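You operate a simulated robot arm through the tools that you are given. There is no shell and no other tool. Be economical: measure what you need, move in short steps, check, and stop when the job is done.

You run a simulated two-armed robot. Do the job below in one go: nothing can be reset, and whatever is moved stays where it is left.

## Task
Put the hood over the bowl, pump the bubbles out and let air in.
Fine: pump off before the air key; hold it till the needle is at 0.

Only the result counts: the job must be done as asked and must still hold three seconds after the hand-in. Knocking over, shifting, dropping, spilling or breaking anything else fails it.

## Robot
Two 7-joint arms with two-finger parallel grippers on one trunk, on a base that drives. Base frame: it is fixed to the floor where the robot stands at the start and does not move with it; the origin is under the middle of the robot, x ahead of it, y to its left, z up; the surface under the hand at the start is at about z = 0.82. Lengths are in m, angles in rad, forces in N, time in s.
The left shoulder is at the start at [0.06, 0.143, 0.926], the right one opposite. With the tool pointing down near the work surface each hand reaches from about 0.32 to 0.74 m from the robot's upright axis, wherever it stands, measured 20 degrees to its own side. Places, roughly: black ring of the vacuum plate [0.6, 0.2, 0.8]; blue air key [0.4, 0.2, 0.8]; drawer heater switch [0.4, 0.2, 0.8]; ejector switch [0.4, 0.7, 0.8]; gauge switch [1.1, 0.2, 0.8]; green jog key [1.1, 0.4, 0.8]; pump switch [0.4, 0.4, 0.8]; shaker dial [1.1, 0.5, 0.8]; shaker switch [1.1, 0.3, 0.8]; vacuum gauge [0.7, 0.1, 1]; vacuum plate [0.6, 0.2, 0.9]; white read key [1.1, 0.1, 0.8]; yellow key by the pump switch [0.4, 0.5, 0.8]; yellow key by the yellow frame [0.4, 1, 0.8]. Payload 1.57 kg a hand.
Tool frame (each hand has its own): the origin (TCP) lies between the finger pads and is the grasp point; the fingertips stand 0.03 m ahead of it; z points along the fingers, y is the line along which they close. Largest opening 0.11 m; finger width 0.024, thickness 0.012; the body of the gripper, 0.048 by 0.112 m, starts 0.078 m behind the TCP.
Orientation is told as [roll, pitch, yaw] about the base's x, y, z axes, in that order, counted from this pose: with the fingers straight down and closing along the base's y, the tool's x points along the base's -x, its y along +y and its z along -z.

## Interface
- The arms move only by the tool nudge_tool. It takes "left_deltas", "right_deltas" or both (then of equal length, played together; a hand with none holds still); each is a list of rows, each an object (a shift or turn left out is 0, a gripper value left out holds the last) with "slide": the shift along the base's x, y, z in m, a list of three; "rotation": the turn, a rotation vector about the base's x, y, z in rad, a list of three; "grip": the finger opening in m, from 0 to 0.11. In form: [{"slide": [tx, ty, tz], "rotation": [ax, ay, az], "grip": grip}, ...]. A call has 1 to 8 rows; each row is the pose to reach, as a shift and turn from the pose commanded when the call began. Each row takes 0.2 s and may step no farther than 0.05 m and 0.15 rad from the row before; otherwise, or with a gripper value out of range, the whole call is refused. A pose out of reach is approached as far as the arm can. The call stops where the force on the tool passes 90 N (or 10 N more than at its start, if that is more) or the arm is blocked; 0.2 s more then pass. The fingers move at their own pace (about 0.045 m/s each) and stop on an object; they squeeze with about 37 N. The grip force told is the motor's: it shows also when the fingers shut on nothing. Time passes only in rows, and 0.2 s behind the last, so rows that repeat a pose let the fingers close. The reply holds the time, the measured pose of the TCP, the force on the tool along the base axes, the opening and the grip force, in the units named above and with some noise, with the torque about the TCP (base axes, N m) and any sound that the robot's microphone picked up, and new pictures: "show" is both (left out), scene, wrist or none (wrist: the cameras of the hands that moved).
- Cameras (640 x 400 px; columns grow to the right, rows downward): "scene" is now at [0.0438, 0.0384, 1.5497]; the picture's right is [0.31, -0.95, 0.00], its down [-0.67, -0.21, -0.71] and it looks along [0.68, 0.22, -0.70] (base axes); focal length 256 px, centre (320, 200). "left" rides on the left gripper at [0.07, -0.016, -0.141] in its tool frame; the picture's right is [0.23, 0.97, 0.00], its down [-0.86, 0.20, -0.48] and it looks along [-0.47, 0.11, 0.88] (tool axes); focal length 222 px, centre (320, 200). "right" rides on the right gripper at [0.07, 0.016, -0.141] in its tool frame; the picture's right is [-0.23, 0.97, 0.00], its down [-0.85, -0.20, -0.48] and it looks along [-0.47, -0.11, 0.88] (tool axes); focal length 222 px, centre (320, 200). There is no depth. A picture from a camera that has moved, and an enlarged one, comes with that camera's place and axes in the base frame and with its lens. The place of the scene camera against the robot may be out by one fixed shift of up to 0.025 m in any direction.
- lift_body(by): slides the trunk up (or, below 0, down) by that many m; the arms and the scene camera ride with it, the base frame stays. It gives what a move gives, with no picture.
- drive_base(legs): drives the robot by 1 to 6 legs, each [ahead, left, turn to the left] in m, m and rad, along the robot's own axes; the way and the turn of a leg run together, so that a leg with both is an arc; at most 1.5 m and 3.142 rad a leg. The arms and the cameras ride along, it lands a little off, and it stops where it bumps. It gives what a move gives, and a new picture of the scene camera.
- pan_tilt(pan, tilt): turns the head with the scene camera to pan (to the left, within 1.501 rad either way) and tilt (down, from -0.506 to 1.204), counted from straight ahead of the robot. It gives what a move gives, and a new picture of the scene camera.
- inspect(camera, box): a new picture of the part [left, top, right, bottom] of that camera's present view, enlarged. No time passes.
- close_job(): hands the job in; it is judged then, once.

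Work in short steps. Places have to be worked out from the pictures, the camera data and where the tool is seen: move nearer, look again, correct. Check each grasp and each placing, and mend what went wrong. You have 120 turns and 260 pictures in all, those below and enlarged ones among them. Open the grippers and draw the arms clear of the work before you hand the job in, unless the task says otherwise; then end with one line.

The tools are called after ">>>" as name(argument=value, ...) on one line, values as JSON. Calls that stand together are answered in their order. nudge_tool: Moves the arms, as the interface text tells. Its arguments: {"type":"object","properties":{"left_deltas":{"type":"array"},"right_deltas":{"type":"array"},"show":{"type":"string","enum":["both","scene","wrist","none"]}},"required":[]} The other tools are called the same way: lift_body (by) slides the trunk up or down; drive_base (legs) drives the base; pan_tilt (pan, tilt) turns the head that bears the scene camera; inspect (camera, box) takes an enlarged picture of a part of a camera's view; close_job () hands the job in.

At the start:

```text
clock: 0.0
left_ee_pos: [0.4581, 0.3301, 1.0958]
left_tcp_rot: [0.0, -0.001, 0.0]
left_contact_force: [-0.5, -0.2, 0.3]
left_moment: [0.01, -0.01, 0.03]
left_grip_width: 0.1101
left_grasp_force: 0.0
right_ee_pos: [0.4547, -0.0764, 1.0484]
right_tcp_rot: [0.0, -0.001, 0.0]
right_contact_force: [0.3, 0.4, 0.0]
right_moment: [0.02, -0.01, 0.01]
right_grip_width: 0.1102
right_grasp_force: 0.1
trunk travel left (down, up): [-0.525, 0.065]
robot x, y, heading: [-0.0019, 0.0004, -0.002]
head pan, tilt: [0.311, 0.777]
```

scene: 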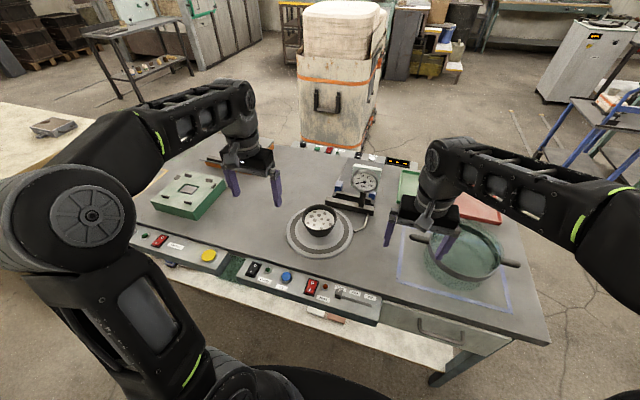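
right: 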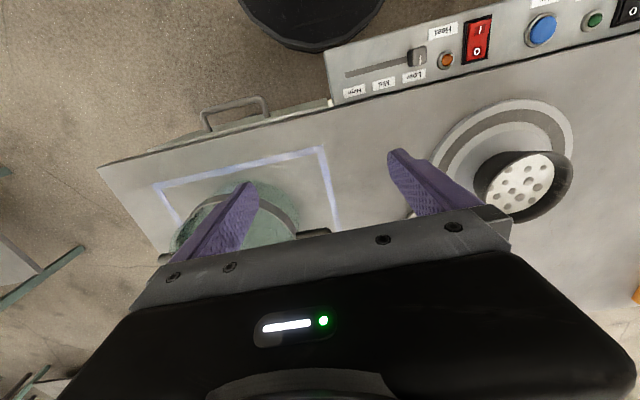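
left: 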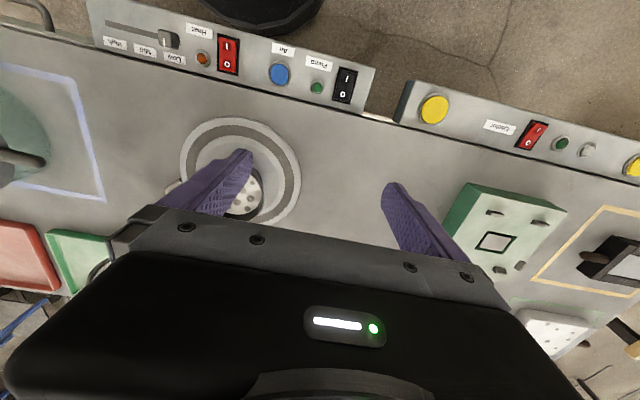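

The hood looks to be the glass cover in the blue frame to the right. I take closer looks at it, the plate and the panel.

>>> inspect(camera="scene", box=[380, 200, 560, 320])

>>> inspect(camera="scene", box=[230, 150, 410, 330])

>>> inspect(camera="left", box=[90, 0, 400, 220])

```text
3.33 times, centred on (470, 260) of scene
camera zoom: at [0.0438, 0.0384, 1.5497], right [0.31, -0.95, 0.0], down [-0.67, -0.21, -0.71], along [0.68, 0.22, -0.7], focal length 854 px, centre (-180, 0)
```

zoom: 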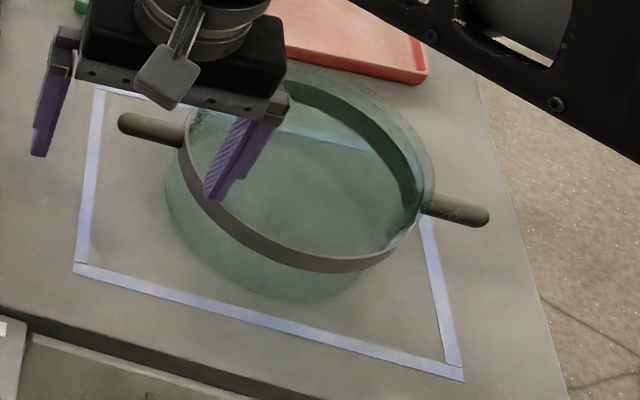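

```text
2.22 times, centred on (320, 240) of scene
camera zoom: at [0.0438, 0.0384, 1.5497], right [0.31, -0.95, 0.0], down [-0.67, -0.21, -0.71], along [0.68, 0.22, -0.7], focal length 570 px, centre (320, 111)
```

zoom: 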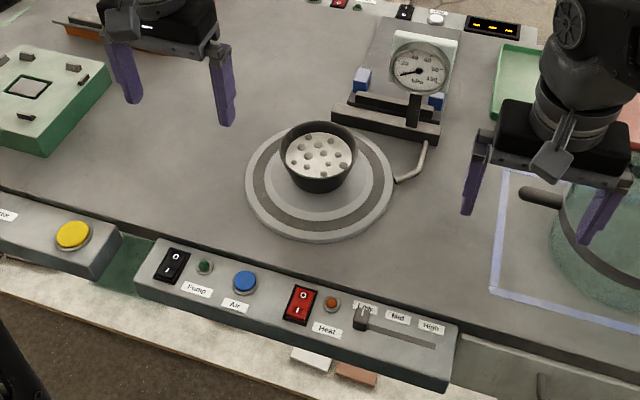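

```text
1.82 times, centred on (245, 110) of left
camera zoom: at [0.3881, 0.3131, 1.2366], right [-0.23, 0.97, 0.0], down [0.86, 0.2, 0.48], along [0.47, 0.11, -0.88], focal length 404 px, centre (456, 364)
```

zoom: 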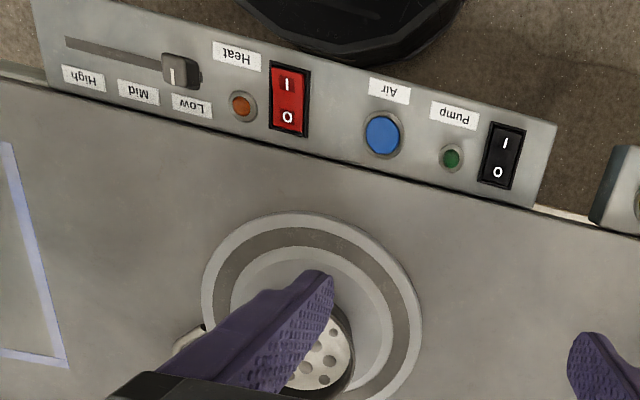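

The hood has a band with two rod handles along y (about y −0.09 and −0.36, x≈0.58), so it takes two hands, fingers closing along x. I turn the hands (left −yaw, right +yaw) while moving them toward the handles, staying high.

>>> nudge_tool(left_deltas=[{"slide": [0, -0.01, 0], "rotation": [0, 0, -0.15]}, {"slide": [0, -0.03, 0], "rotation": [0, 0, -0.3]}, {"slide": [0, -0.05, 0], "rotation": [0, 0, -0.45]}, {"slide": [0.0, -0.08, 0], "rotation": [0, 0, -0.6]}, {"slide": [0.0, -0.11, 0], "rotation": [0, 0, -0.75]}, {"slide": [0.0, -0.14, 0], "rotation": [0, 0, -0.9]}, {"slide": [0.0, -0.17, 0], "rotation": [0, 0, -1.05]}, {"slide": [0.0, -0.2, 0], "rotation": [0, 0, -1.2]}], right_deltas=[{"slide": [0, -0.04, 0.01], "rotation": [0, 0, 0.15]}, {"slide": [0, -0.08, 0.02], "rotation": [0, 0, 0.3]}, {"slide": [0, -0.12, 0.03], "rotation": [0, 0, 0.45]}, {"slide": [0, -0.16, 0.04], "rotation": [0, 0, 0.6]}, {"slide": [0, -0.2, 0.05], "rotation": [0, 0, 0.75]}, {"slide": [0, -0.24, 0.05], "rotation": [0, 0, 0.9]}, {"slide": [0, -0.28, 0.05], "rotation": [0, 0, 1.05]}, {"slide": [0, -0.32, 0.05], "rotation": [0, 0, 1.2]}], show="both")

```text
clock: 1.8
left_ee_pos: [0.4574, 0.1313, 1.0954]
left_tcp_rot: [0.0, 0.001, -1.202]
left_contact_force: [0.1, 0.6, -0.1]
left_moment: [0.0, 0.0, 0.0]
left_grip_width: 0.1102
left_grasp_force: 0.1
right_ee_pos: [0.4571, -0.3955, 1.0938]
right_tcp_rot: [0.002, -0.003, 1.201]
right_contact_force: [0.4, 0.4, 0.0]
right_moment: [0.02, 0.0, -0.03]
right_grip_width: 0.11
right_grasp_force: 0.1
trunk travel left (down, up): [-0.525, 0.065]
robot x, y, heading: [-0.0005, 0.0037, -0.002]
head pan, tilt: [0.311, 0.777]
camera scene: at [0.0442, 0.0372, 1.5497], right [0.31, -0.95, 0.0], down [-0.67, -0.21, -0.71], along [0.68, 0.22, -0.7], focal length 256 px, centre (320, 200)
camera right: at [0.4162, -0.4553, 1.2362], right [-0.83, 0.56, 0.0], down [0.49, 0.72, 0.48], along [0.27, 0.4, -0.88], focal length 222 px, centre (320, 200)
camera left: at [0.4165, 0.1889, 1.2369], right [0.83, 0.56, 0.0], down [0.49, -0.73, 0.48], along [0.27, -0.4, -0.88], focal length 222 px, centre (320, 200)
```

scene: 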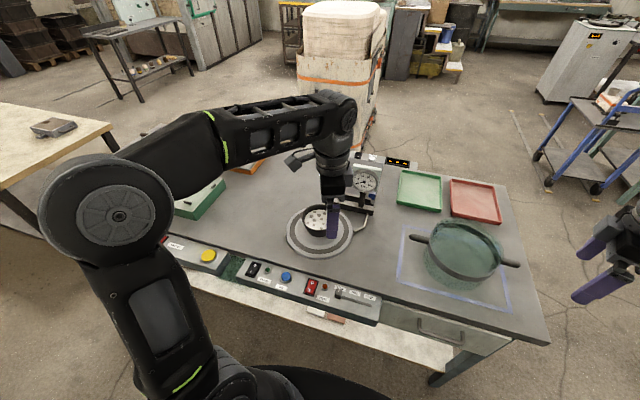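
right: 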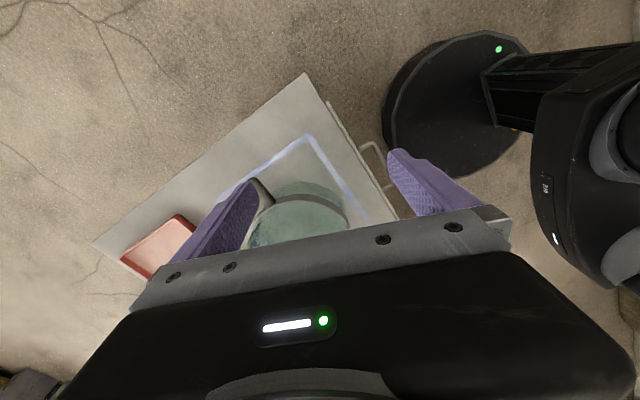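
left: 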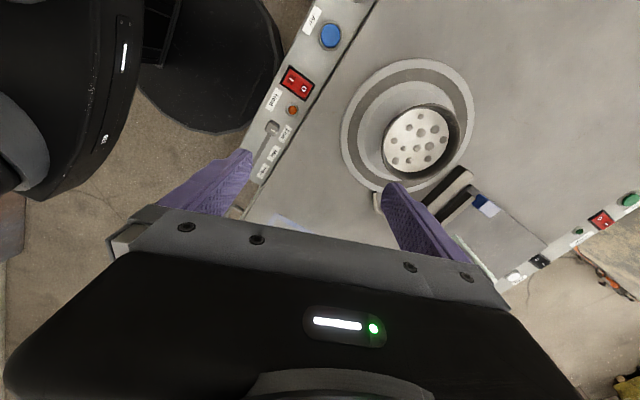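

The hood is in full view now; I enlarge it and the plate.

>>> inspect(camera="scene", box=[384, 200, 544, 300])

>>> inspect(camera="right", box=[180, 110, 420, 260])

>>> inspect(camera="left", box=[240, 0, 560, 220])

```text
4.00 times, centred on (464, 250) of scene
camera zoom: at [0.0442, 0.0372, 1.5497], right [0.31, -0.95, 0.0], down [-0.67, -0.21, -0.71], along [0.68, 0.22, -0.7], focal length 1025 px, centre (-256, 0)
```

zoom: 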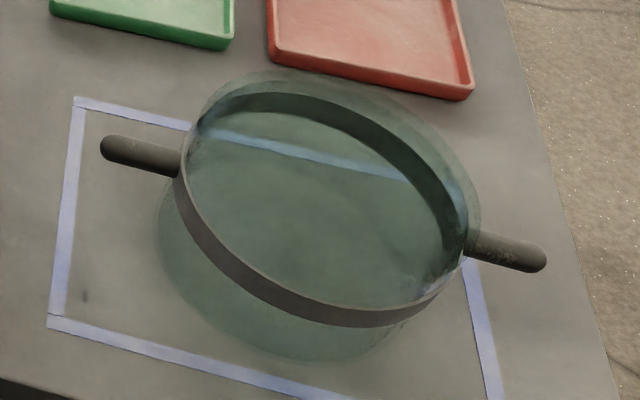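

```text
2.67 times, centred on (300, 185) of right
camera zoom: at [0.4162, -0.4553, 1.2362], right [-0.83, 0.56, 0.0], down [0.49, 0.72, 0.48], along [0.27, 0.4, -0.88], focal length 592 px, centre (373, 240)
```

zoom: 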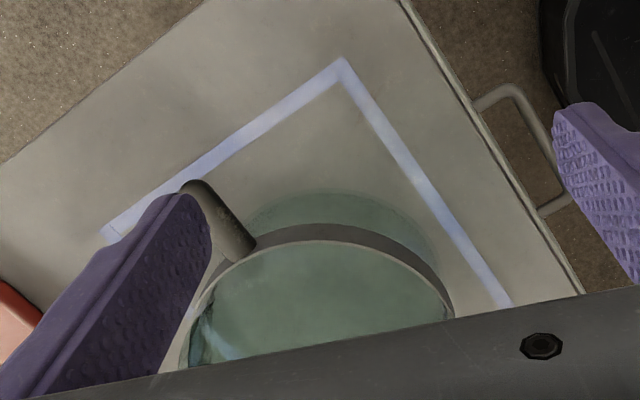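

```text
1.82 times, centred on (400, 110) of left
camera zoom: at [0.4165, 0.1889, 1.2369], right [0.83, 0.56, 0.0], down [0.49, -0.73, 0.48], along [0.27, -0.4, -0.88], focal length 404 px, centre (174, 364)
```

zoom: 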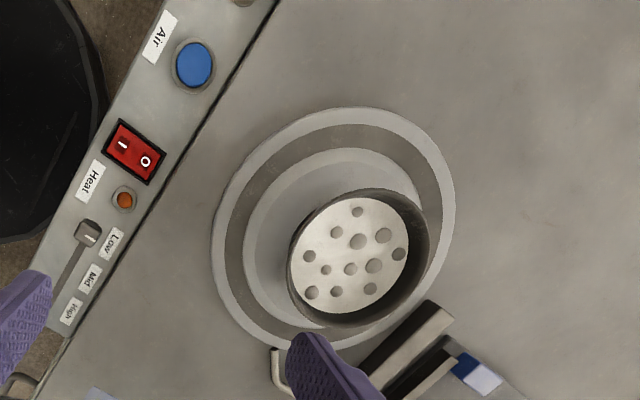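

Triangulated: handles at z≈0.90, rods along y, mid-grips near (0.60, −0.105) and (0.60, −0.36). I finish the turn and come above them at a safe height.

>>> nudge_tool(left_deltas=[{"slide": [0, -0.045, 0], "rotation": [0, 0, -0.1]}, {"slide": [0, -0.09, 0], "rotation": [0, 0, -0.2]}, {"slide": [0, -0.135, 0], "rotation": [0, 0, -0.3]}, {"slide": [0.0, -0.18, 0], "rotation": [0, 0, -0.369]}, {"slide": [0.0, -0.225, 0], "rotation": [0, 0, -0.369]}, {"slide": [0.045, -0.236, 0], "rotation": [0, 0, -0.369]}, {"slide": [0.09, -0.236, 0], "rotation": [0, 0, -0.369]}, {"slide": [0.138, -0.236, 0], "rotation": [0, 0, -0.369]}], right_deltas=[{"slide": [0, 0, 0], "rotation": [0, 0, 0.1]}, {"slide": [0, 0, 0.0], "rotation": [0, 0, 0.2]}, {"slide": [0, 0, 0.0], "rotation": [0, 0, 0.3]}, {"slide": [0, 0, 0.0], "rotation": [0, 0, 0.37]}, {"slide": [0.0, 0.0, 0.0], "rotation": [0, 0, 0.37]}, {"slide": [0.045, 0.01, 0.0], "rotation": [0, 0, 0.37]}, {"slide": [0.09, 0.02, 0.0], "rotation": [0, 0, 0.37]}, {"slide": [0.138, 0.035, 0.0], "rotation": [0, 0, 0.37]}])

>>> pan_tilt(pan=-0.2, tilt=0.75)

```text
refused: row 8 steps farther than a row can; nothing moved
```

```text
clock: 2.7
left_ee_pos: [0.4565, 0.1325, 1.0946]
left_tcp_rot: [-0.001, 0.001, -1.199]
left_contact_force: [0.9, 0.4, 0.7]
left_moment: [0.0, -0.02, -0.01]
left_grip_width: 0.1099
left_grasp_force: 0.0
right_ee_pos: [0.4565, -0.3941, 1.0939]
right_tcp_rot: [0.001, -0.003, 1.197]
right_contact_force: [0.1, -1.0, -0.7]
right_moment: [0.0, -0.01, -0.02]
right_grip_width: 0.1098
right_grasp_force: 0.0
trunk travel left (down, up): [-0.525, 0.065]
robot x, y, heading: [0.0018, -0.0006, -0.001]
head pan, tilt: [-0.201, 0.75]
camera scene: at [0.0472, -0.003, 1.5519], right [-0.2, -0.98, 0.0], down [-0.67, 0.14, -0.73], along [0.72, -0.15, -0.68], focal length 256 px, centre (320, 200)
```

scene: 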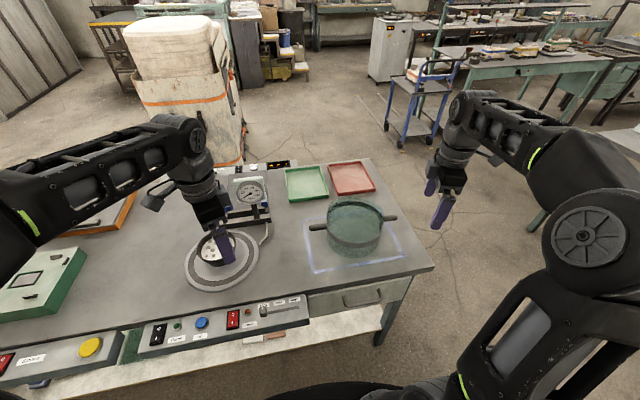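

One row was a touch too long; I repeat with a shorter last step.

>>> nudge_tool(left_deltas=[{"slide": [0, -0.045, 0], "rotation": [0, 0, -0.1]}, {"slide": [0, -0.09, 0], "rotation": [0, 0, -0.2]}, {"slide": [0, -0.135, 0], "rotation": [0, 0, -0.3]}, {"slide": [0.0, -0.18, 0], "rotation": [0, 0, -0.369]}, {"slide": [0.0, -0.225, 0], "rotation": [0, 0, -0.369]}, {"slide": [0.045, -0.236, 0], "rotation": [0, 0, -0.369]}, {"slide": [0.09, -0.236, 0], "rotation": [0, 0, -0.369]}, {"slide": [0.138, -0.236, 0], "rotation": [0, 0, -0.369]}], right_deltas=[{"slide": [0, 0, 0], "rotation": [0, 0, 0.1]}, {"slide": [0, 0, 0.0], "rotation": [0, 0, 0.2]}, {"slide": [0, 0, 0.0], "rotation": [0, 0, 0.3]}, {"slide": [0, 0, 0.0], "rotation": [0, 0, 0.37]}, {"slide": [0.0, 0.01, 0.0], "rotation": [0, 0, 0.37]}, {"slide": [0.045, 0.02, 0.0], "rotation": [0, 0, 0.37]}, {"slide": [0.09, 0.028, 0.0], "rotation": [0, 0, 0.37]}, {"slide": [0.138, 0.035, 0.0], "rotation": [0, 0, 0.37]}])

>>> inspect(camera="scene", box=[290, 150, 450, 280])

```text
clock: 4.5
left_ee_pos: [0.4642, -0.0529, 1.092]
left_tcp_rot: [-0.003, -0.003, -1.565]
left_contact_force: [1.8, 1.0, -0.9]
left_moment: [-0.18, 0.22, 0.05]
left_grip_width: 0.11
left_grasp_force: 0.0
left hand out of reach, approached as far as the arm can: row 5, 6, 7, 8
right_ee_pos: [0.5613, -0.3278, 1.0689]
right_tcp_rot: [0.004, 0.004, 1.567]
right_contact_force: [0.3, -0.5, 0.2]
right_moment: [-0.04, 0.1, 0.04]
right_grip_width: 0.11
right_grasp_force: 0.0
right hand out of reach, approached as far as the arm can: row 7, 8
trunk travel left (down, up): [-0.525, 0.065]
robot x, y, heading: [0.0009, 0.0018, 0.002]
head pan, tilt: [-0.201, 0.75]
camera scene: at [0.055, 0.0015, 1.5516], right [-0.2, -0.98, 0.0], down [-0.67, 0.13, -0.73], along [0.71, -0.15, -0.69], focal length 256 px, centre (320, 200)
camera right: at [0.5447, -0.3974, 1.2113], right [-0.97, 0.23, 0.0], down [0.21, 0.86, 0.47], along [0.11, 0.46, -0.88], focal length 222 px, centre (320, 200)
camera left: at [0.4485, 0.015, 1.2342], right [0.97, 0.23, 0.0], down [0.21, -0.85, 0.48], along [0.11, -0.47, -0.88], focal length 222 px, centre (320, 200)
```

scene: 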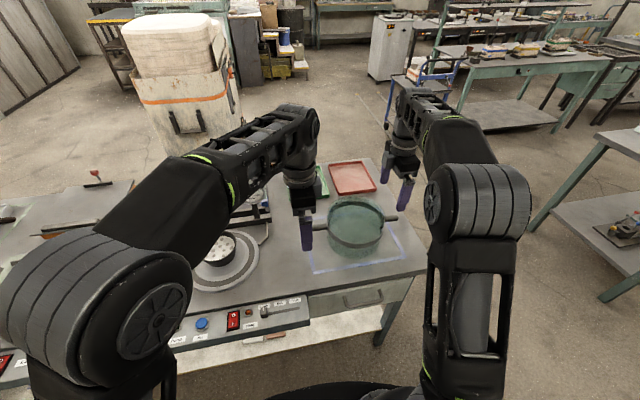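
right: 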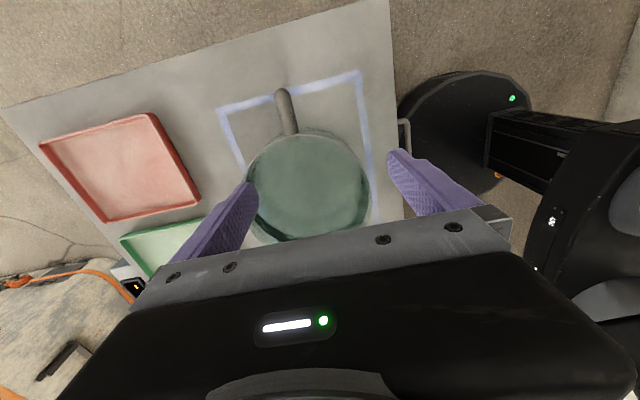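
left: 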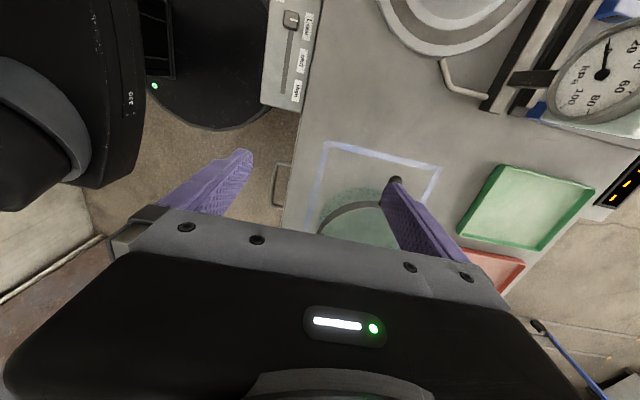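

```text
3.08 times, centred on (370, 215) of scene
camera zoom: at [0.055, 0.0015, 1.5516], right [-0.2, -0.98, 0.0], down [-0.67, 0.13, -0.73], along [0.71, -0.15, -0.69], focal length 789 px, centre (166, 154)
```

zoom: 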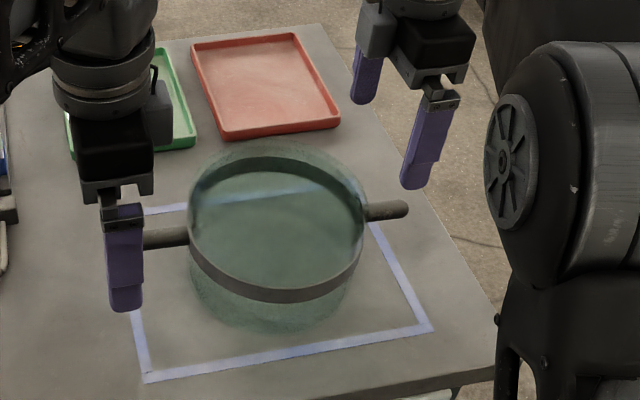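

The hands can't reach from here; I shift the base right so the hood is centred ahead, and a little nearer (the hands stay well above the hood).

>>> drive_base(legs=[[0.0, -0.23, 0.0], [0.03, 0, 0]])

```text
clock: 6.7
left_ee_pos: [0.49, -0.295, 1.0952]
left_tcp_rot: [0.001, -0.002, -1.572]
left_contact_force: [0.5, -0.5, -0.1]
left_moment: [0.01, 0.06, 0.02]
left_grip_width: 0.1099
left_grasp_force: 0.0
right_ee_pos: [0.5869, -0.5664, 1.0695]
right_tcp_rot: [0.0, 0.0, 1.565]
right_contact_force: [-0.1, -0.2, -0.9]
right_moment: [-0.01, 0.06, 0.02]
right_grip_width: 0.11
right_grasp_force: 0.0
trunk travel left (down, up): [-0.525, 0.065]
robot x, y, heading: [0.0321, -0.2301, -0.006]
head pan, tilt: [-0.201, 0.75]
camera scene: at [0.0798, -0.2375, 1.5518], right [-0.2, -0.98, 0.0], down [-0.67, 0.14, -0.73], along [0.71, -0.15, -0.68], focal length 256 px, centre (320, 200)
```

scene: 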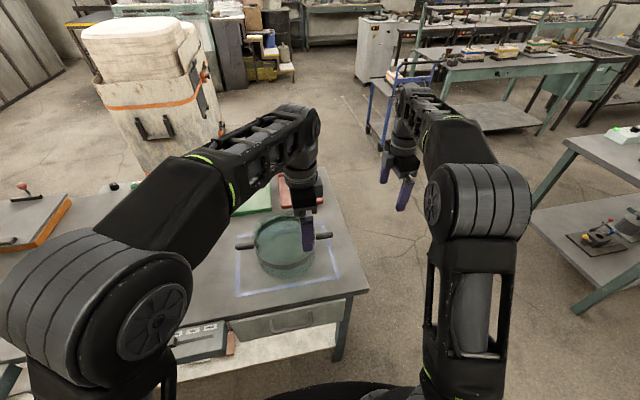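

Moved well. Now I bring the hands over the outer ends of the handles and tilt the head to look.

>>> nudge_tool(left_deltas=[{"slide": [0, 0.045, 0]}, {"slide": [0, 0.09, 0]}, {"slide": [0, 0.135, 0]}, {"slide": [0.0, 0.18, -0.0]}, {"slide": [0.03, 0.2, -0.01]}, {"slide": [0.06, 0.22, -0.02]}, {"slide": [0.1, 0.225, -0.02]}], right_deltas=[{"slide": [0, 0.0, 0]}, {"slide": [0, 0.0, 0]}, {"slide": [0.0, 0.04, 0]}, {"slide": [0.0, 0.08, 0]}, {"slide": [0.0, 0.12, 0]}, {"slide": [0.0, 0.15, 0]}, {"slide": [0.007, 0.166, 0]}])

>>> pan_tilt(pan=0.0, tilt=0.8)

>>> inspect(camera="scene", box=[210, 100, 430, 280])

```text
clock: 8.3
left_ee_pos: [0.5925, -0.0671, 1.073]
left_tcp_rot: [0.002, -0.002, -1.572]
left_contact_force: [0.2, 0.9, 0.4]
left_moment: [0.01, 0.04, -0.01]
left_grip_width: 0.1098
left_grasp_force: 0.0
right_ee_pos: [0.5929, -0.4001, 1.0661]
right_tcp_rot: [-0.001, 0.001, 1.566]
right_contact_force: [0.2, -0.1, -0.4]
right_moment: [0.03, 0.05, 0.02]
right_grip_width: 0.1099
right_grasp_force: 0.2
trunk travel left (down, up): [-0.525, 0.065]
robot x, y, heading: [0.0309, -0.2364, -0.003]
head pan, tilt: [-0.201, 0.75]
camera scene: at [0.0794, -0.2377, 1.5518], right [-0.2, -0.98, 0.0], down [-0.67, 0.14, -0.73], along [0.72, -0.15, -0.68], focal length 256 px, centre (320, 200)
camera right: at [0.577, -0.4695, 1.2088], right [-0.97, 0.23, 0.0], down [0.2, 0.85, 0.48], along [0.11, 0.47, -0.88], focal length 222 px, centre (320, 200)
camera left: at [0.5756, 0.0001, 1.2149], right [0.97, 0.23, 0.0], down [0.2, -0.85, 0.48], along [0.11, -0.47, -0.88], focal length 222 px, centre (320, 200)
```

scene: 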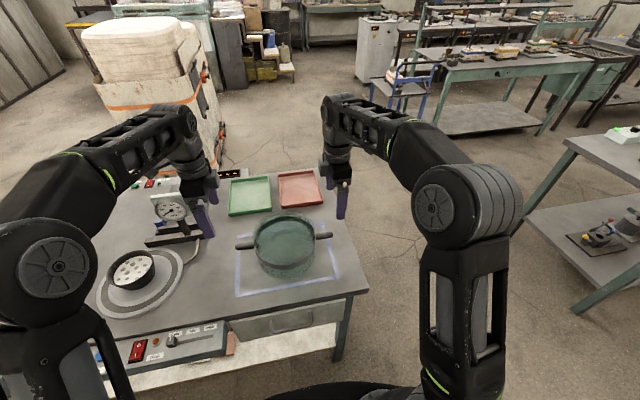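
right: 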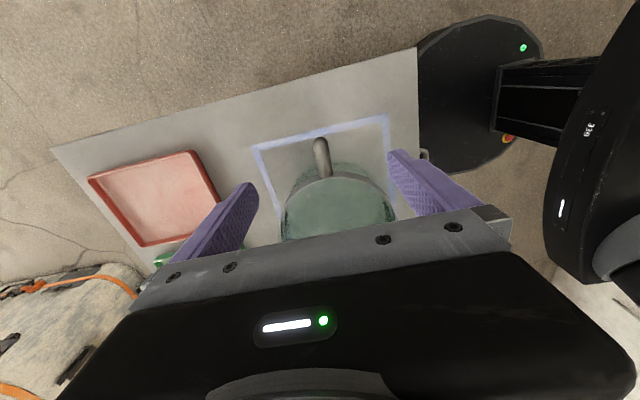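
left: 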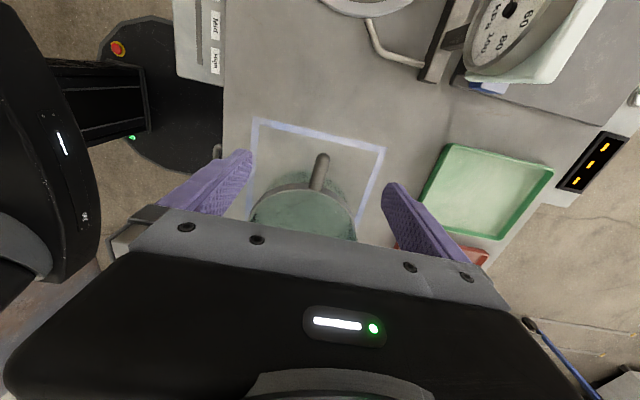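

```text
clock: 9.1
left_ee_pos: [0.5893, -0.0682, 1.074]
left_tcp_rot: [0.003, -0.003, -1.572]
left_contact_force: [-0.3, -0.5, -0.5]
left_moment: [0.0, 0.04, 0.01]
left_grip_width: 0.11
left_grasp_force: 0.0
right_ee_pos: [0.5925, -0.3994, 1.0674]
right_tcp_rot: [0.001, 0.0, 1.565]
right_contact_force: [-0.2, 0.0, -0.4]
right_moment: [0.0, 0.01, 0.03]
right_grip_width: 0.11
right_grasp_force: 0.2
trunk travel left (down, up): [-0.525, 0.065]
robot x, y, heading: [0.034, -0.2346, -0.001]
head pan, tilt: [0.0, 0.799]
camera scene: at [0.0773, -0.2206, 1.5479], right [0.0, -1.0, 0.0], down [-0.72, 0.0, -0.7], along [0.7, 0.0, -0.72], focal length 256 px, centre (320, 200)
```

scene: 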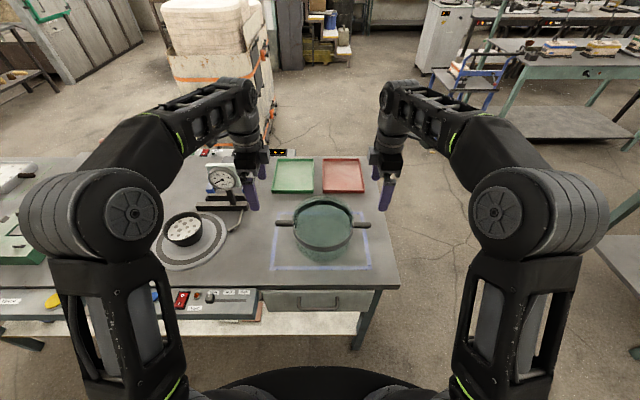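

```text
2.22 times, centred on (320, 190) of scene
camera zoom: at [0.0773, -0.2206, 1.5479], right [0.0, -1.0, 0.0], down [-0.72, 0.0, -0.7], along [0.7, 0.0, -0.72], focal length 570 px, centre (320, 222)
```

zoom: 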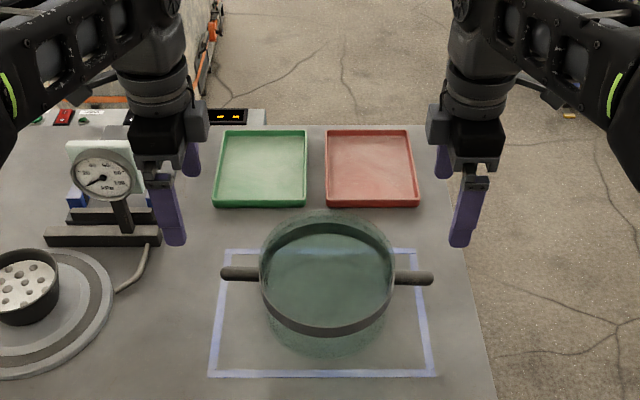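

Wrist cameras put the rod tips at y≈−0.098 and −0.394, x≈0.60, z≈0.90. I align above the rods, then lower the trunk by 0.1 so that the trunk can later do the lift.

>>> nudge_tool(left_deltas=[{"slide": [0.005, -0.03, 0]}, {"slide": [0.01, -0.055, 0]}], right_deltas=[{"slide": [0.003, 0.02, 0]}, {"slide": [0.006, 0.033, 0.006]}], show="none")

>>> lift_body(by=-0.1)

>>> inspect(camera="left", box=[160, 80, 480, 280])

>>> inspect(camera="right", box=[160, 80, 480, 280])

>>> inspect(camera="scene", box=[210, 100, 430, 280])

```text
clock: 9.7
left_ee_pos: [0.5978, -0.1113, 1.0754]
left_tcp_rot: [0.011, -0.002, -1.57]
left_contact_force: [0.0, 1.1, 1.0]
left_moment: [-0.1, -0.01, 0.0]
left_grip_width: 0.11
left_grasp_force: 0.2
left hand out of reach, approached as far as the arm can: row 2
right_ee_pos: [0.5955, -0.3636, 1.0749]
right_tcp_rot: [-0.005, 0.002, 1.569]
right_contact_force: [0.0, 0.7, -0.4]
right_moment: [-0.07, -0.01, -0.04]
right_grip_width: 0.1101
right_grasp_force: 0.1
trunk travel left (down, up): [-0.525, 0.065]
robot x, y, heading: [0.0302, -0.2328, -0.003]
head pan, tilt: [0.0, 0.799]
```

```text
clock: 11.0
left_ee_pos: [0.5977, -0.1136, 0.9768]
left_tcp_rot: [0.011, -0.004, -1.573]
left_contact_force: [0.6, -0.4, -0.8]
left_moment: [-0.03, 0.02, 0.02]
left_grip_width: 0.1098
left_grasp_force: 0.2
right_ee_pos: [0.5956, -0.3669, 0.9741]
right_tcp_rot: [-0.004, 0.0, 1.566]
right_contact_force: [-0.8, 0.9, 0.6]
right_moment: [-0.03, -0.02, 0.02]
right_grip_width: 0.1101
right_grasp_force: 0.1
trunk travel left (down, up): [-0.425, 0.165]
robot x, y, heading: [0.0281, -0.2354, -0.002]
head pan, tilt: [0.0, 0.799]
```

```text
2.00 times, centred on (320, 180) of left
camera zoom: at [0.5799, -0.0449, 1.1176], right [0.97, 0.23, 0.01], down [0.19, -0.85, 0.48], along [0.12, -0.47, -0.88], focal length 444 px, centre (320, 240)
```

zoom: 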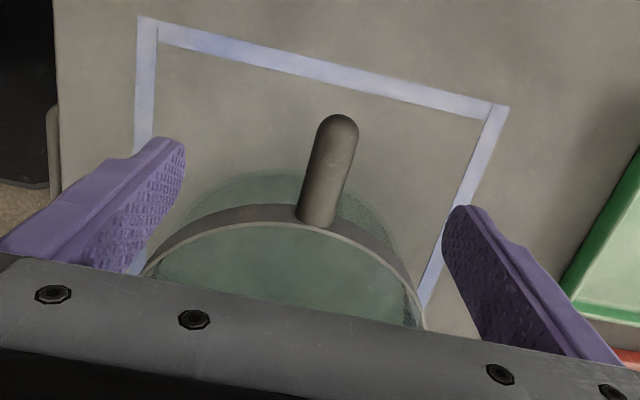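

```text
2.00 times, centred on (320, 180) of right
camera zoom: at [0.5789, -0.4366, 1.1158], right [-0.97, 0.23, 0.0], down [0.2, 0.85, 0.48], along [0.11, 0.47, -0.88], focal length 444 px, centre (320, 240)
```

zoom: 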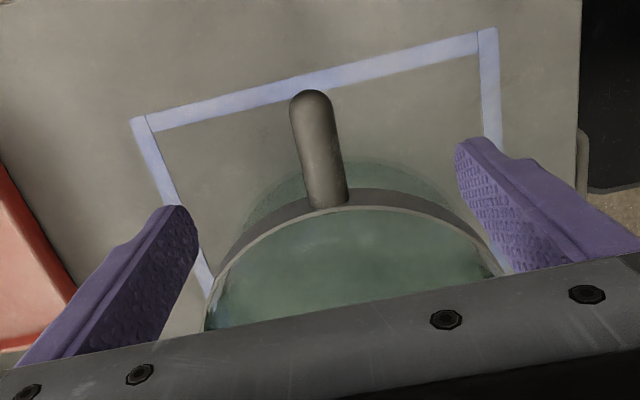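

```text
2.22 times, centred on (320, 190) of scene
camera zoom: at [0.0767, -0.2206, 1.448], right [0.0, -1.0, 0.0], down [-0.72, 0.0, -0.7], along [0.7, 0.0, -0.72], focal length 570 px, centre (320, 222)
```

zoom: 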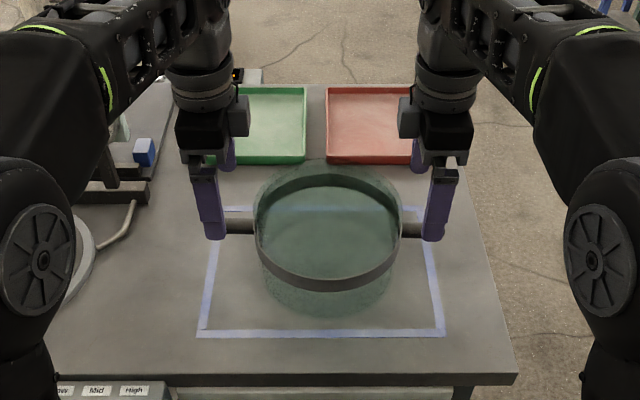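

Rods are between the open fingers of both hands. I go down about 0.045 with small corrections and look again.

>>> nudge_tool(left_deltas=[{"slide": [0.003, -0.003, -0.02]}, {"slide": [0.006, -0.008, -0.045]}], right_deltas=[{"slide": [0, 0, -0.02]}, {"slide": [0.0, -0.002, -0.045]}], show="both")

>>> inspect(camera="scene", box=[240, 120, 400, 240])

```text
clock: 11.6
left_ee_pos: [0.6067, -0.1264, 0.9312]
left_tcp_rot: [0.009, -0.002, -1.573]
left_contact_force: [0.6, -0.5, 1.2]
left_moment: [0.0, 0.01, 0.02]
left_grip_width: 0.1102
left_grasp_force: 0.0
right_ee_pos: [0.5973, -0.3662, 0.9278]
right_tcp_rot: [-0.004, 0.0, 1.565]
right_contact_force: [-0.5, 0.3, 0.8]
right_moment: [0.03, 0.0, 0.01]
right_grip_width: 0.1099
right_grasp_force: 0.0
trunk travel left (down, up): [-0.425, 0.165]
robot x, y, heading: [0.0334, -0.2322, -0.004]
head pan, tilt: [0.0, 0.799]
camera scene: at [0.0775, -0.2207, 1.4479], right [0.0, -1.0, 0.0], down [-0.72, 0.0, -0.7], along [0.7, 0.0, -0.72], focal length 256 px, centre (320, 200)
camera right: at [0.5803, -0.4375, 1.0704], right [-0.97, 0.23, 0.0], down [0.2, 0.85, 0.48], along [0.11, 0.47, -0.88], focal length 222 px, centre (320, 200)
camera left: at [0.5881, -0.0561, 1.0727], right [0.97, 0.23, 0.01], down [0.19, -0.85, 0.48], along [0.12, -0.47, -0.88], focal length 222 px, centre (320, 200)
```

scene: 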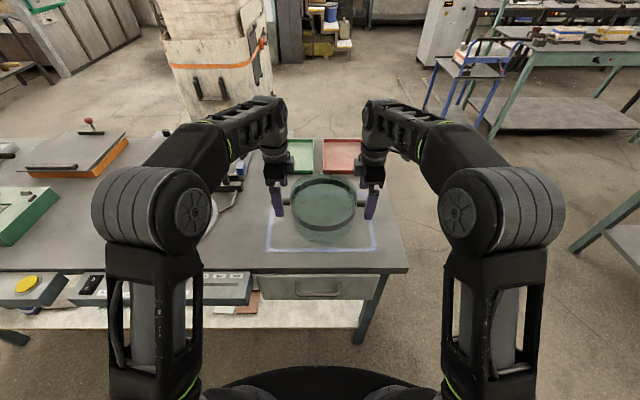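
right: 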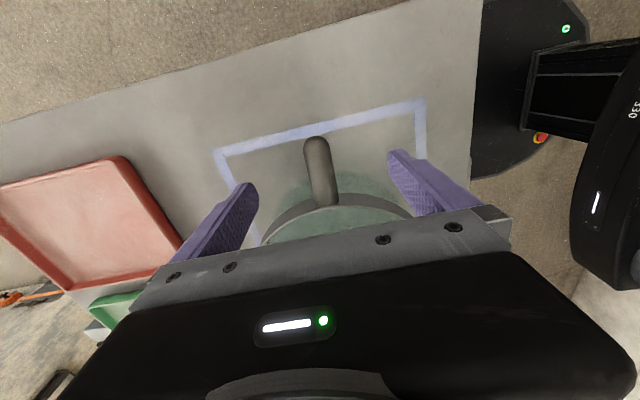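
left: 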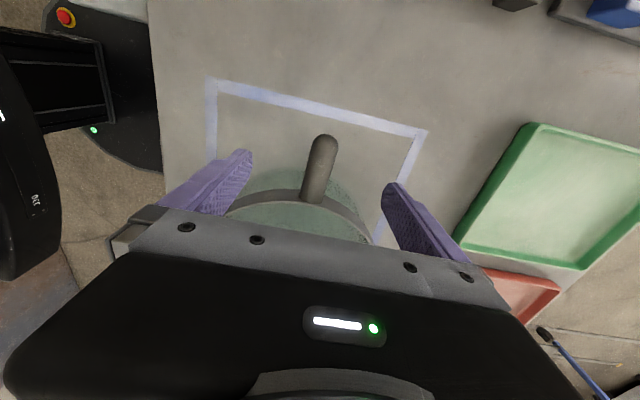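

```text
3.33 times, centred on (320, 180) of scene
camera zoom: at [0.0775, -0.2207, 1.4479], right [0.0, -1.0, 0.0], down [-0.72, 0.0, -0.7], along [0.7, 0.0, -0.72], focal length 854 px, centre (320, 267)
```

zoom: 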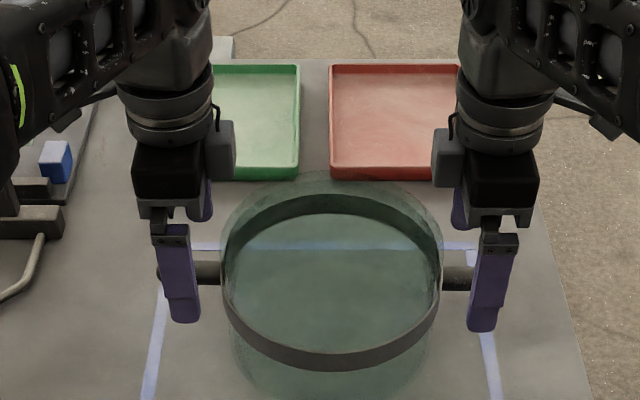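

Finger tips in the scene view agree with the geometry and give rods at z≈0.903. I lower both hands to that height and close.

>>> nudge_tool(left_deltas=[{"slide": [-0.003, 0.003, -0.028]}, {"slide": [-0.003, 0.003, -0.028], "grip": 0.05}, {"slide": [-0.003, 0.003, -0.028], "grip": 0.05}, {"slide": [-0.003, 0.003, -0.028], "grip": 0.05}, {"slide": [-0.003, 0.003, -0.028], "grip": 0.05}], right_deltas=[{"slide": [0, -0.002, -0.025]}, {"slide": [0, -0.002, -0.025], "grip": 0.05}, {"slide": [0, -0.002, -0.025], "grip": 0.05}, {"slide": [0, -0.002, -0.025], "grip": 0.05}, {"slide": [0, -0.002, -0.025], "grip": 0.05}], show="both")

>>> inspect(camera="scene", box=[240, 120, 400, 240])

```text
clock: 12.8
left_ee_pos: [0.6038, -0.1218, 0.9019]
left_tcp_rot: [0.008, -0.003, -1.572]
left_contact_force: [0.0, 0.1, 0.6]
left_moment: [-0.01, -0.01, 0.0]
left_grip_width: 0.0501
left_grasp_force: 0.0
right_ee_pos: [0.5974, -0.3695, 0.9029]
right_tcp_rot: [-0.004, 0.0, 1.566]
right_contact_force: [0.6, 0.0, 0.3]
right_moment: [0.04, -0.03, -0.02]
right_grip_width: 0.0502
right_grasp_force: 0.0
trunk travel left (down, up): [-0.425, 0.165]
robot x, y, heading: [0.0298, -0.2327, -0.006]
head pan, tilt: [0.0, 0.799]
camera scene: at [0.0769, -0.2206, 1.4479], right [0.0, -1.0, 0.0], down [-0.72, 0.0, -0.7], along [0.7, 0.0, -0.72], focal length 256 px, centre (320, 200)
camera right: at [0.58, -0.4389, 1.0445], right [-0.97, 0.23, 0.0], down [0.2, 0.85, 0.48], along [0.11, 0.47, -0.88], focal length 222 px, centre (320, 200)
camera left: at [0.5852, -0.0519, 1.0436], right [0.97, 0.23, 0.01], down [0.19, -0.85, 0.48], along [0.12, -0.47, -0.88], focal length 222 px, centre (320, 200)
```

scene: 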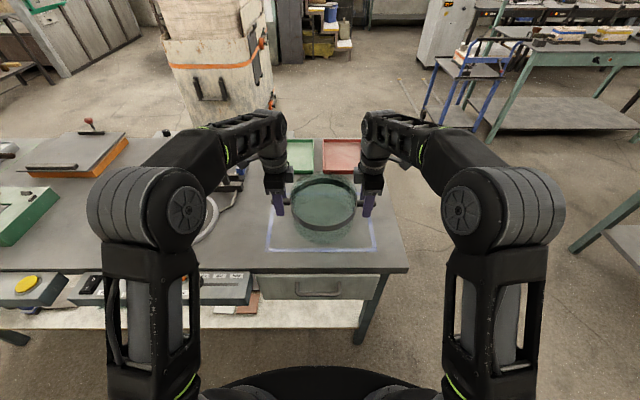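
right: 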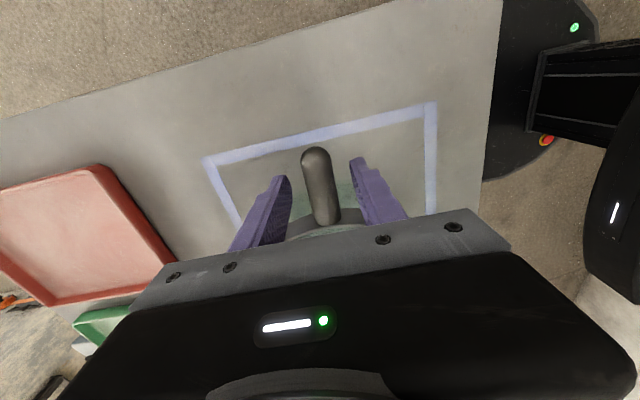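
left: 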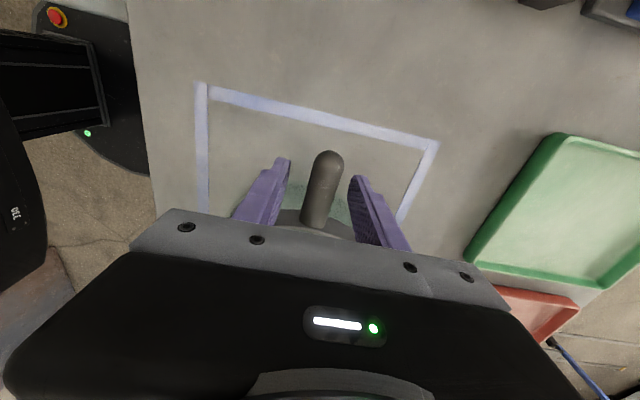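

```text
3.33 times, centred on (320, 180) of scene
camera zoom: at [0.0769, -0.2206, 1.4479], right [0.0, -1.0, 0.0], down [-0.72, 0.0, -0.7], along [0.7, 0.0, -0.72], focal length 854 px, centre (320, 267)
```

zoom: 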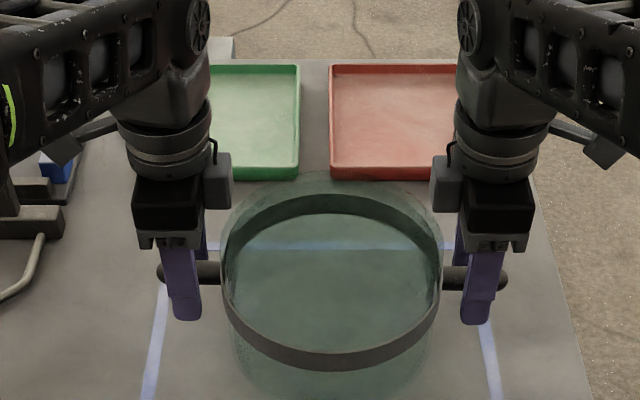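

Rods are well between the fingers. Close fully.

>>> nudge_tool(left_deltas=[{"grip": 0.03}, {"grip": 0.015}, {"grip": 0.0}, {"grip": 0.0}, {"grip": 0.0}], right_deltas=[{"grip": 0.03}, {"grip": 0.015}, {"grip": 0.0}, {"grip": 0.0}, {"grip": 0.0}], show="wrist")

```text
clock: 14.0
left_ee_pos: [0.602, -0.1204, 0.9017]
left_tcp_rot: [0.008, -0.002, -1.573]
left_contact_force: [-4.9, 1.8, 4.1]
left_moment: [0.0, 0.04, -0.84]
left_grip_width: 0.0218
left_grasp_force: 35.1
right_ee_pos: [0.5983, -0.3692, 0.903]
right_tcp_rot: [-0.004, 0.0, 1.565]
right_contact_force: [6.6, -0.2, 0.8]
right_moment: [-0.07, -0.03, -0.73]
right_grip_width: 0.0212
right_grasp_force: 34.7
trunk travel left (down, up): [-0.425, 0.165]
robot x, y, heading: [0.0278, -0.2383, -0.005]
head pan, tilt: [0.0, 0.799]
camera right: at [0.5802, -0.439, 1.0445], right [-0.97, 0.23, 0.0], down [0.2, 0.85, 0.48], along [0.12, 0.47, -0.88], focal length 222 px, centre (320, 200)
camera left: at [0.5852, -0.0519, 1.0437], right [0.97, 0.22, 0.01], down [0.19, -0.85, 0.48], along [0.12, -0.47, -0.88], focal length 222 px, centre (320, 200)
```

right: 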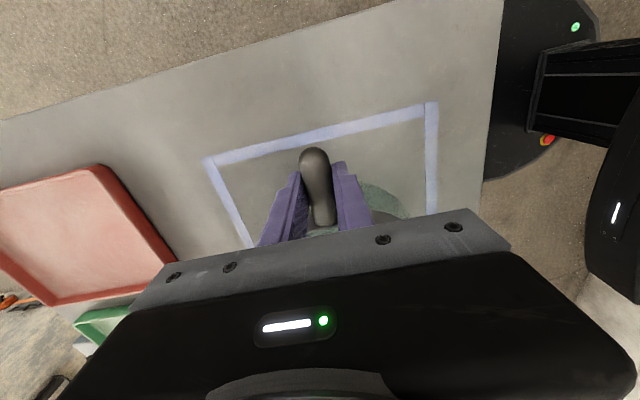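
left: 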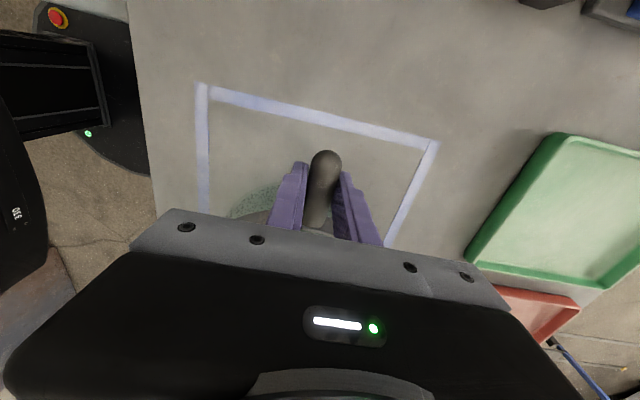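

Both rods are gripped (0.0215 m, 35 N). I lift a little with the trunk to check the hold.

>>> lift_body(by=0.03)

>>> inspect(camera="scene", box=[220, 100, 420, 260])

```text
clock: 14.7
left_ee_pos: [0.6035, -0.1204, 0.932]
left_tcp_rot: [0.009, -0.002, -1.573]
left_contact_force: [-8.2, 0.0, -0.2]
left_moment: [-0.29, 0.07, -0.99]
left_grip_width: 0.0216
left_grasp_force: 34.8
right_ee_pos: [0.5971, -0.369, 0.9324]
right_tcp_rot: [-0.004, 0.0, 1.567]
right_contact_force: [7.5, -0.3, -6.5]
right_moment: [-0.33, -0.12, -0.95]
right_grip_width: 0.0215
right_grasp_force: 35.1
trunk travel left (down, up): [-0.455, 0.135]
robot x, y, heading: [0.032, -0.2338, -0.008]
head pan, tilt: [0.0, 0.799]
```

```text
2.50 times, centred on (320, 180) of scene
camera zoom: at [0.0777, -0.2206, 1.4779], right [0.0, -1.0, 0.0], down [-0.72, 0.0, -0.7], along [0.7, 0.0, -0.72], focal length 641 px, centre (320, 250)
```

zoom: 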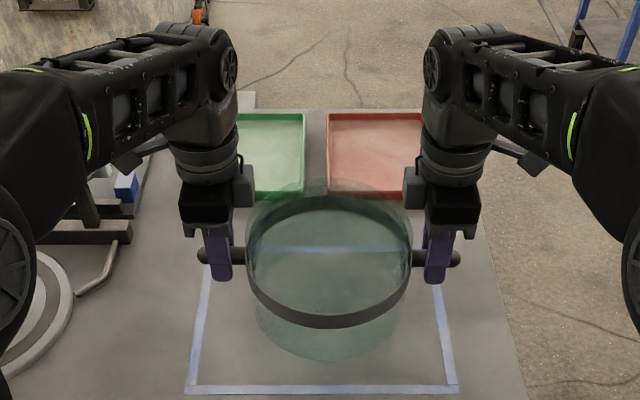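

It hangs in both hands (about 7 N load). Raise to full height.

>>> lift_body(by=0.125)

>>> pan_tilt(pan=0.35, tilt=0.8)

>>> inspect(camera="scene", box=[180, 120, 400, 300])

```text
clock: 16.3
left_ee_pos: [0.6039, -0.1215, 1.056]
left_tcp_rot: [0.009, -0.002, -1.572]
left_contact_force: [-6.4, 0.7, -3.1]
left_moment: [0.03, 0.02, -0.83]
left_grip_width: 0.0216
left_grasp_force: 34.3
right_ee_pos: [0.5977, -0.3689, 1.0572]
right_tcp_rot: [-0.002, 0.001, 1.565]
right_contact_force: [6.7, -0.5, -2.8]
right_moment: [0.0, -0.07, -0.84]
right_grip_width: 0.0216
right_grasp_force: 34.8
trunk travel left (down, up): [-0.58, 0.01]
robot x, y, heading: [0.0314, -0.2365, -0.003]
head pan, tilt: [0.0, 0.799]
```

```text
clock: 17.1
left_ee_pos: [0.6038, -0.1201, 1.0566]
left_tcp_rot: [0.009, 0.0, -1.572]
left_contact_force: [-7.7, 0.0, -4.3]
left_moment: [0.13, 0.07, -0.87]
left_grip_width: 0.0215
left_grasp_force: 34.7
right_ee_pos: [0.5964, -0.3687, 1.0572]
right_tcp_rot: [-0.004, 0.0, 1.566]
right_contact_force: [7.4, -0.4, -1.9]
right_moment: [0.13, -0.04, -0.83]
right_grip_width: 0.0217
right_grasp_force: 34.6
trunk travel left (down, up): [-0.58, 0.01]
robot x, y, heading: [0.0285, -0.235, -0.01]
head pan, tilt: [0.351, 0.799]
camera scene: at [0.0728, -0.1929, 1.6029], right [0.34, -0.94, 0.0], down [-0.67, -0.24, -0.7], along [0.66, 0.24, -0.72], focal length 256 px, centre (320, 200)
```

scene: 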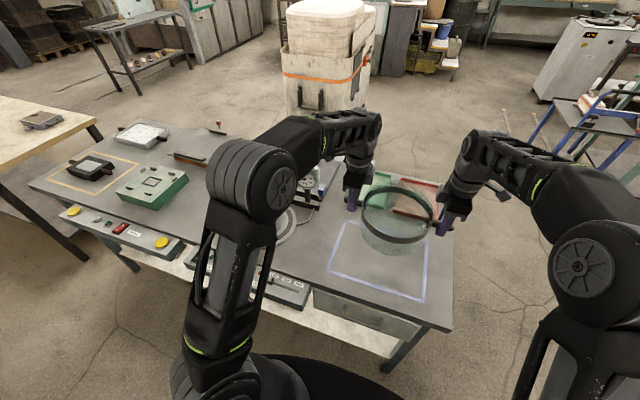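

```text
2.22 times, centred on (290, 210) of scene
camera zoom: at [0.0728, -0.1929, 1.6029], right [0.34, -0.94, 0.0], down [-0.67, -0.24, -0.7], along [0.66, 0.24, -0.72], focal length 570 px, centre (387, 178)
```

zoom: 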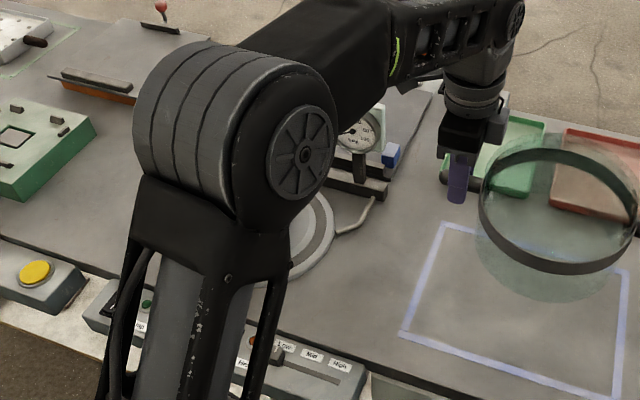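

Hood is in the air, its bottom well above bowl height. I back off 0.07 to stay clear of the gauge, then slide left in two portions.

>>> drive_base(legs=[[-0.07, 0, 0], [0, 0.25, 0]])

```text
clock: 19.6
left_ee_pos: [0.5354, 0.1353, 1.0565]
left_tcp_rot: [0.008, -0.003, -1.569]
left_contact_force: [-6.2, 1.1, -3.7]
left_moment: [0.07, -0.08, -0.89]
left_grip_width: 0.0217
left_grasp_force: 34.7
right_ee_pos: [0.5283, -0.1125, 1.058]
right_tcp_rot: [-0.002, -0.001, 1.569]
right_contact_force: [6.6, 0.2, -2.5]
right_moment: [0.01, 0.01, -0.84]
right_grip_width: 0.0217
right_grasp_force: 34.8
trunk travel left (down, up): [-0.58, 0.01]
robot x, y, heading: [-0.0409, 0.0219, 0.003]
head pan, tilt: [0.351, 0.799]
camera scene: at [0.0044, 0.0626, 1.6029], right [0.34, -0.94, 0.0], down [-0.67, -0.25, -0.7], along [0.65, 0.24, -0.72], focal length 256 px, centre (320, 200)
```

scene: 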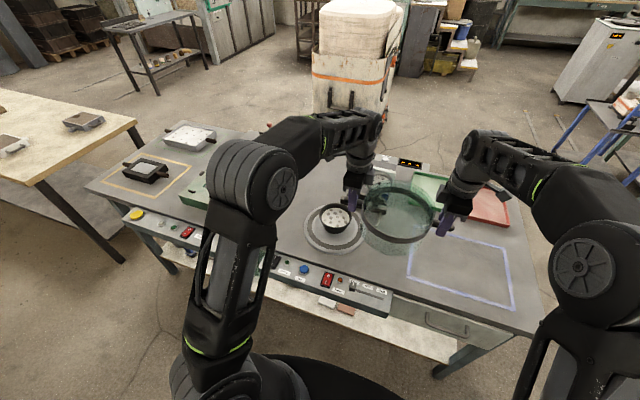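

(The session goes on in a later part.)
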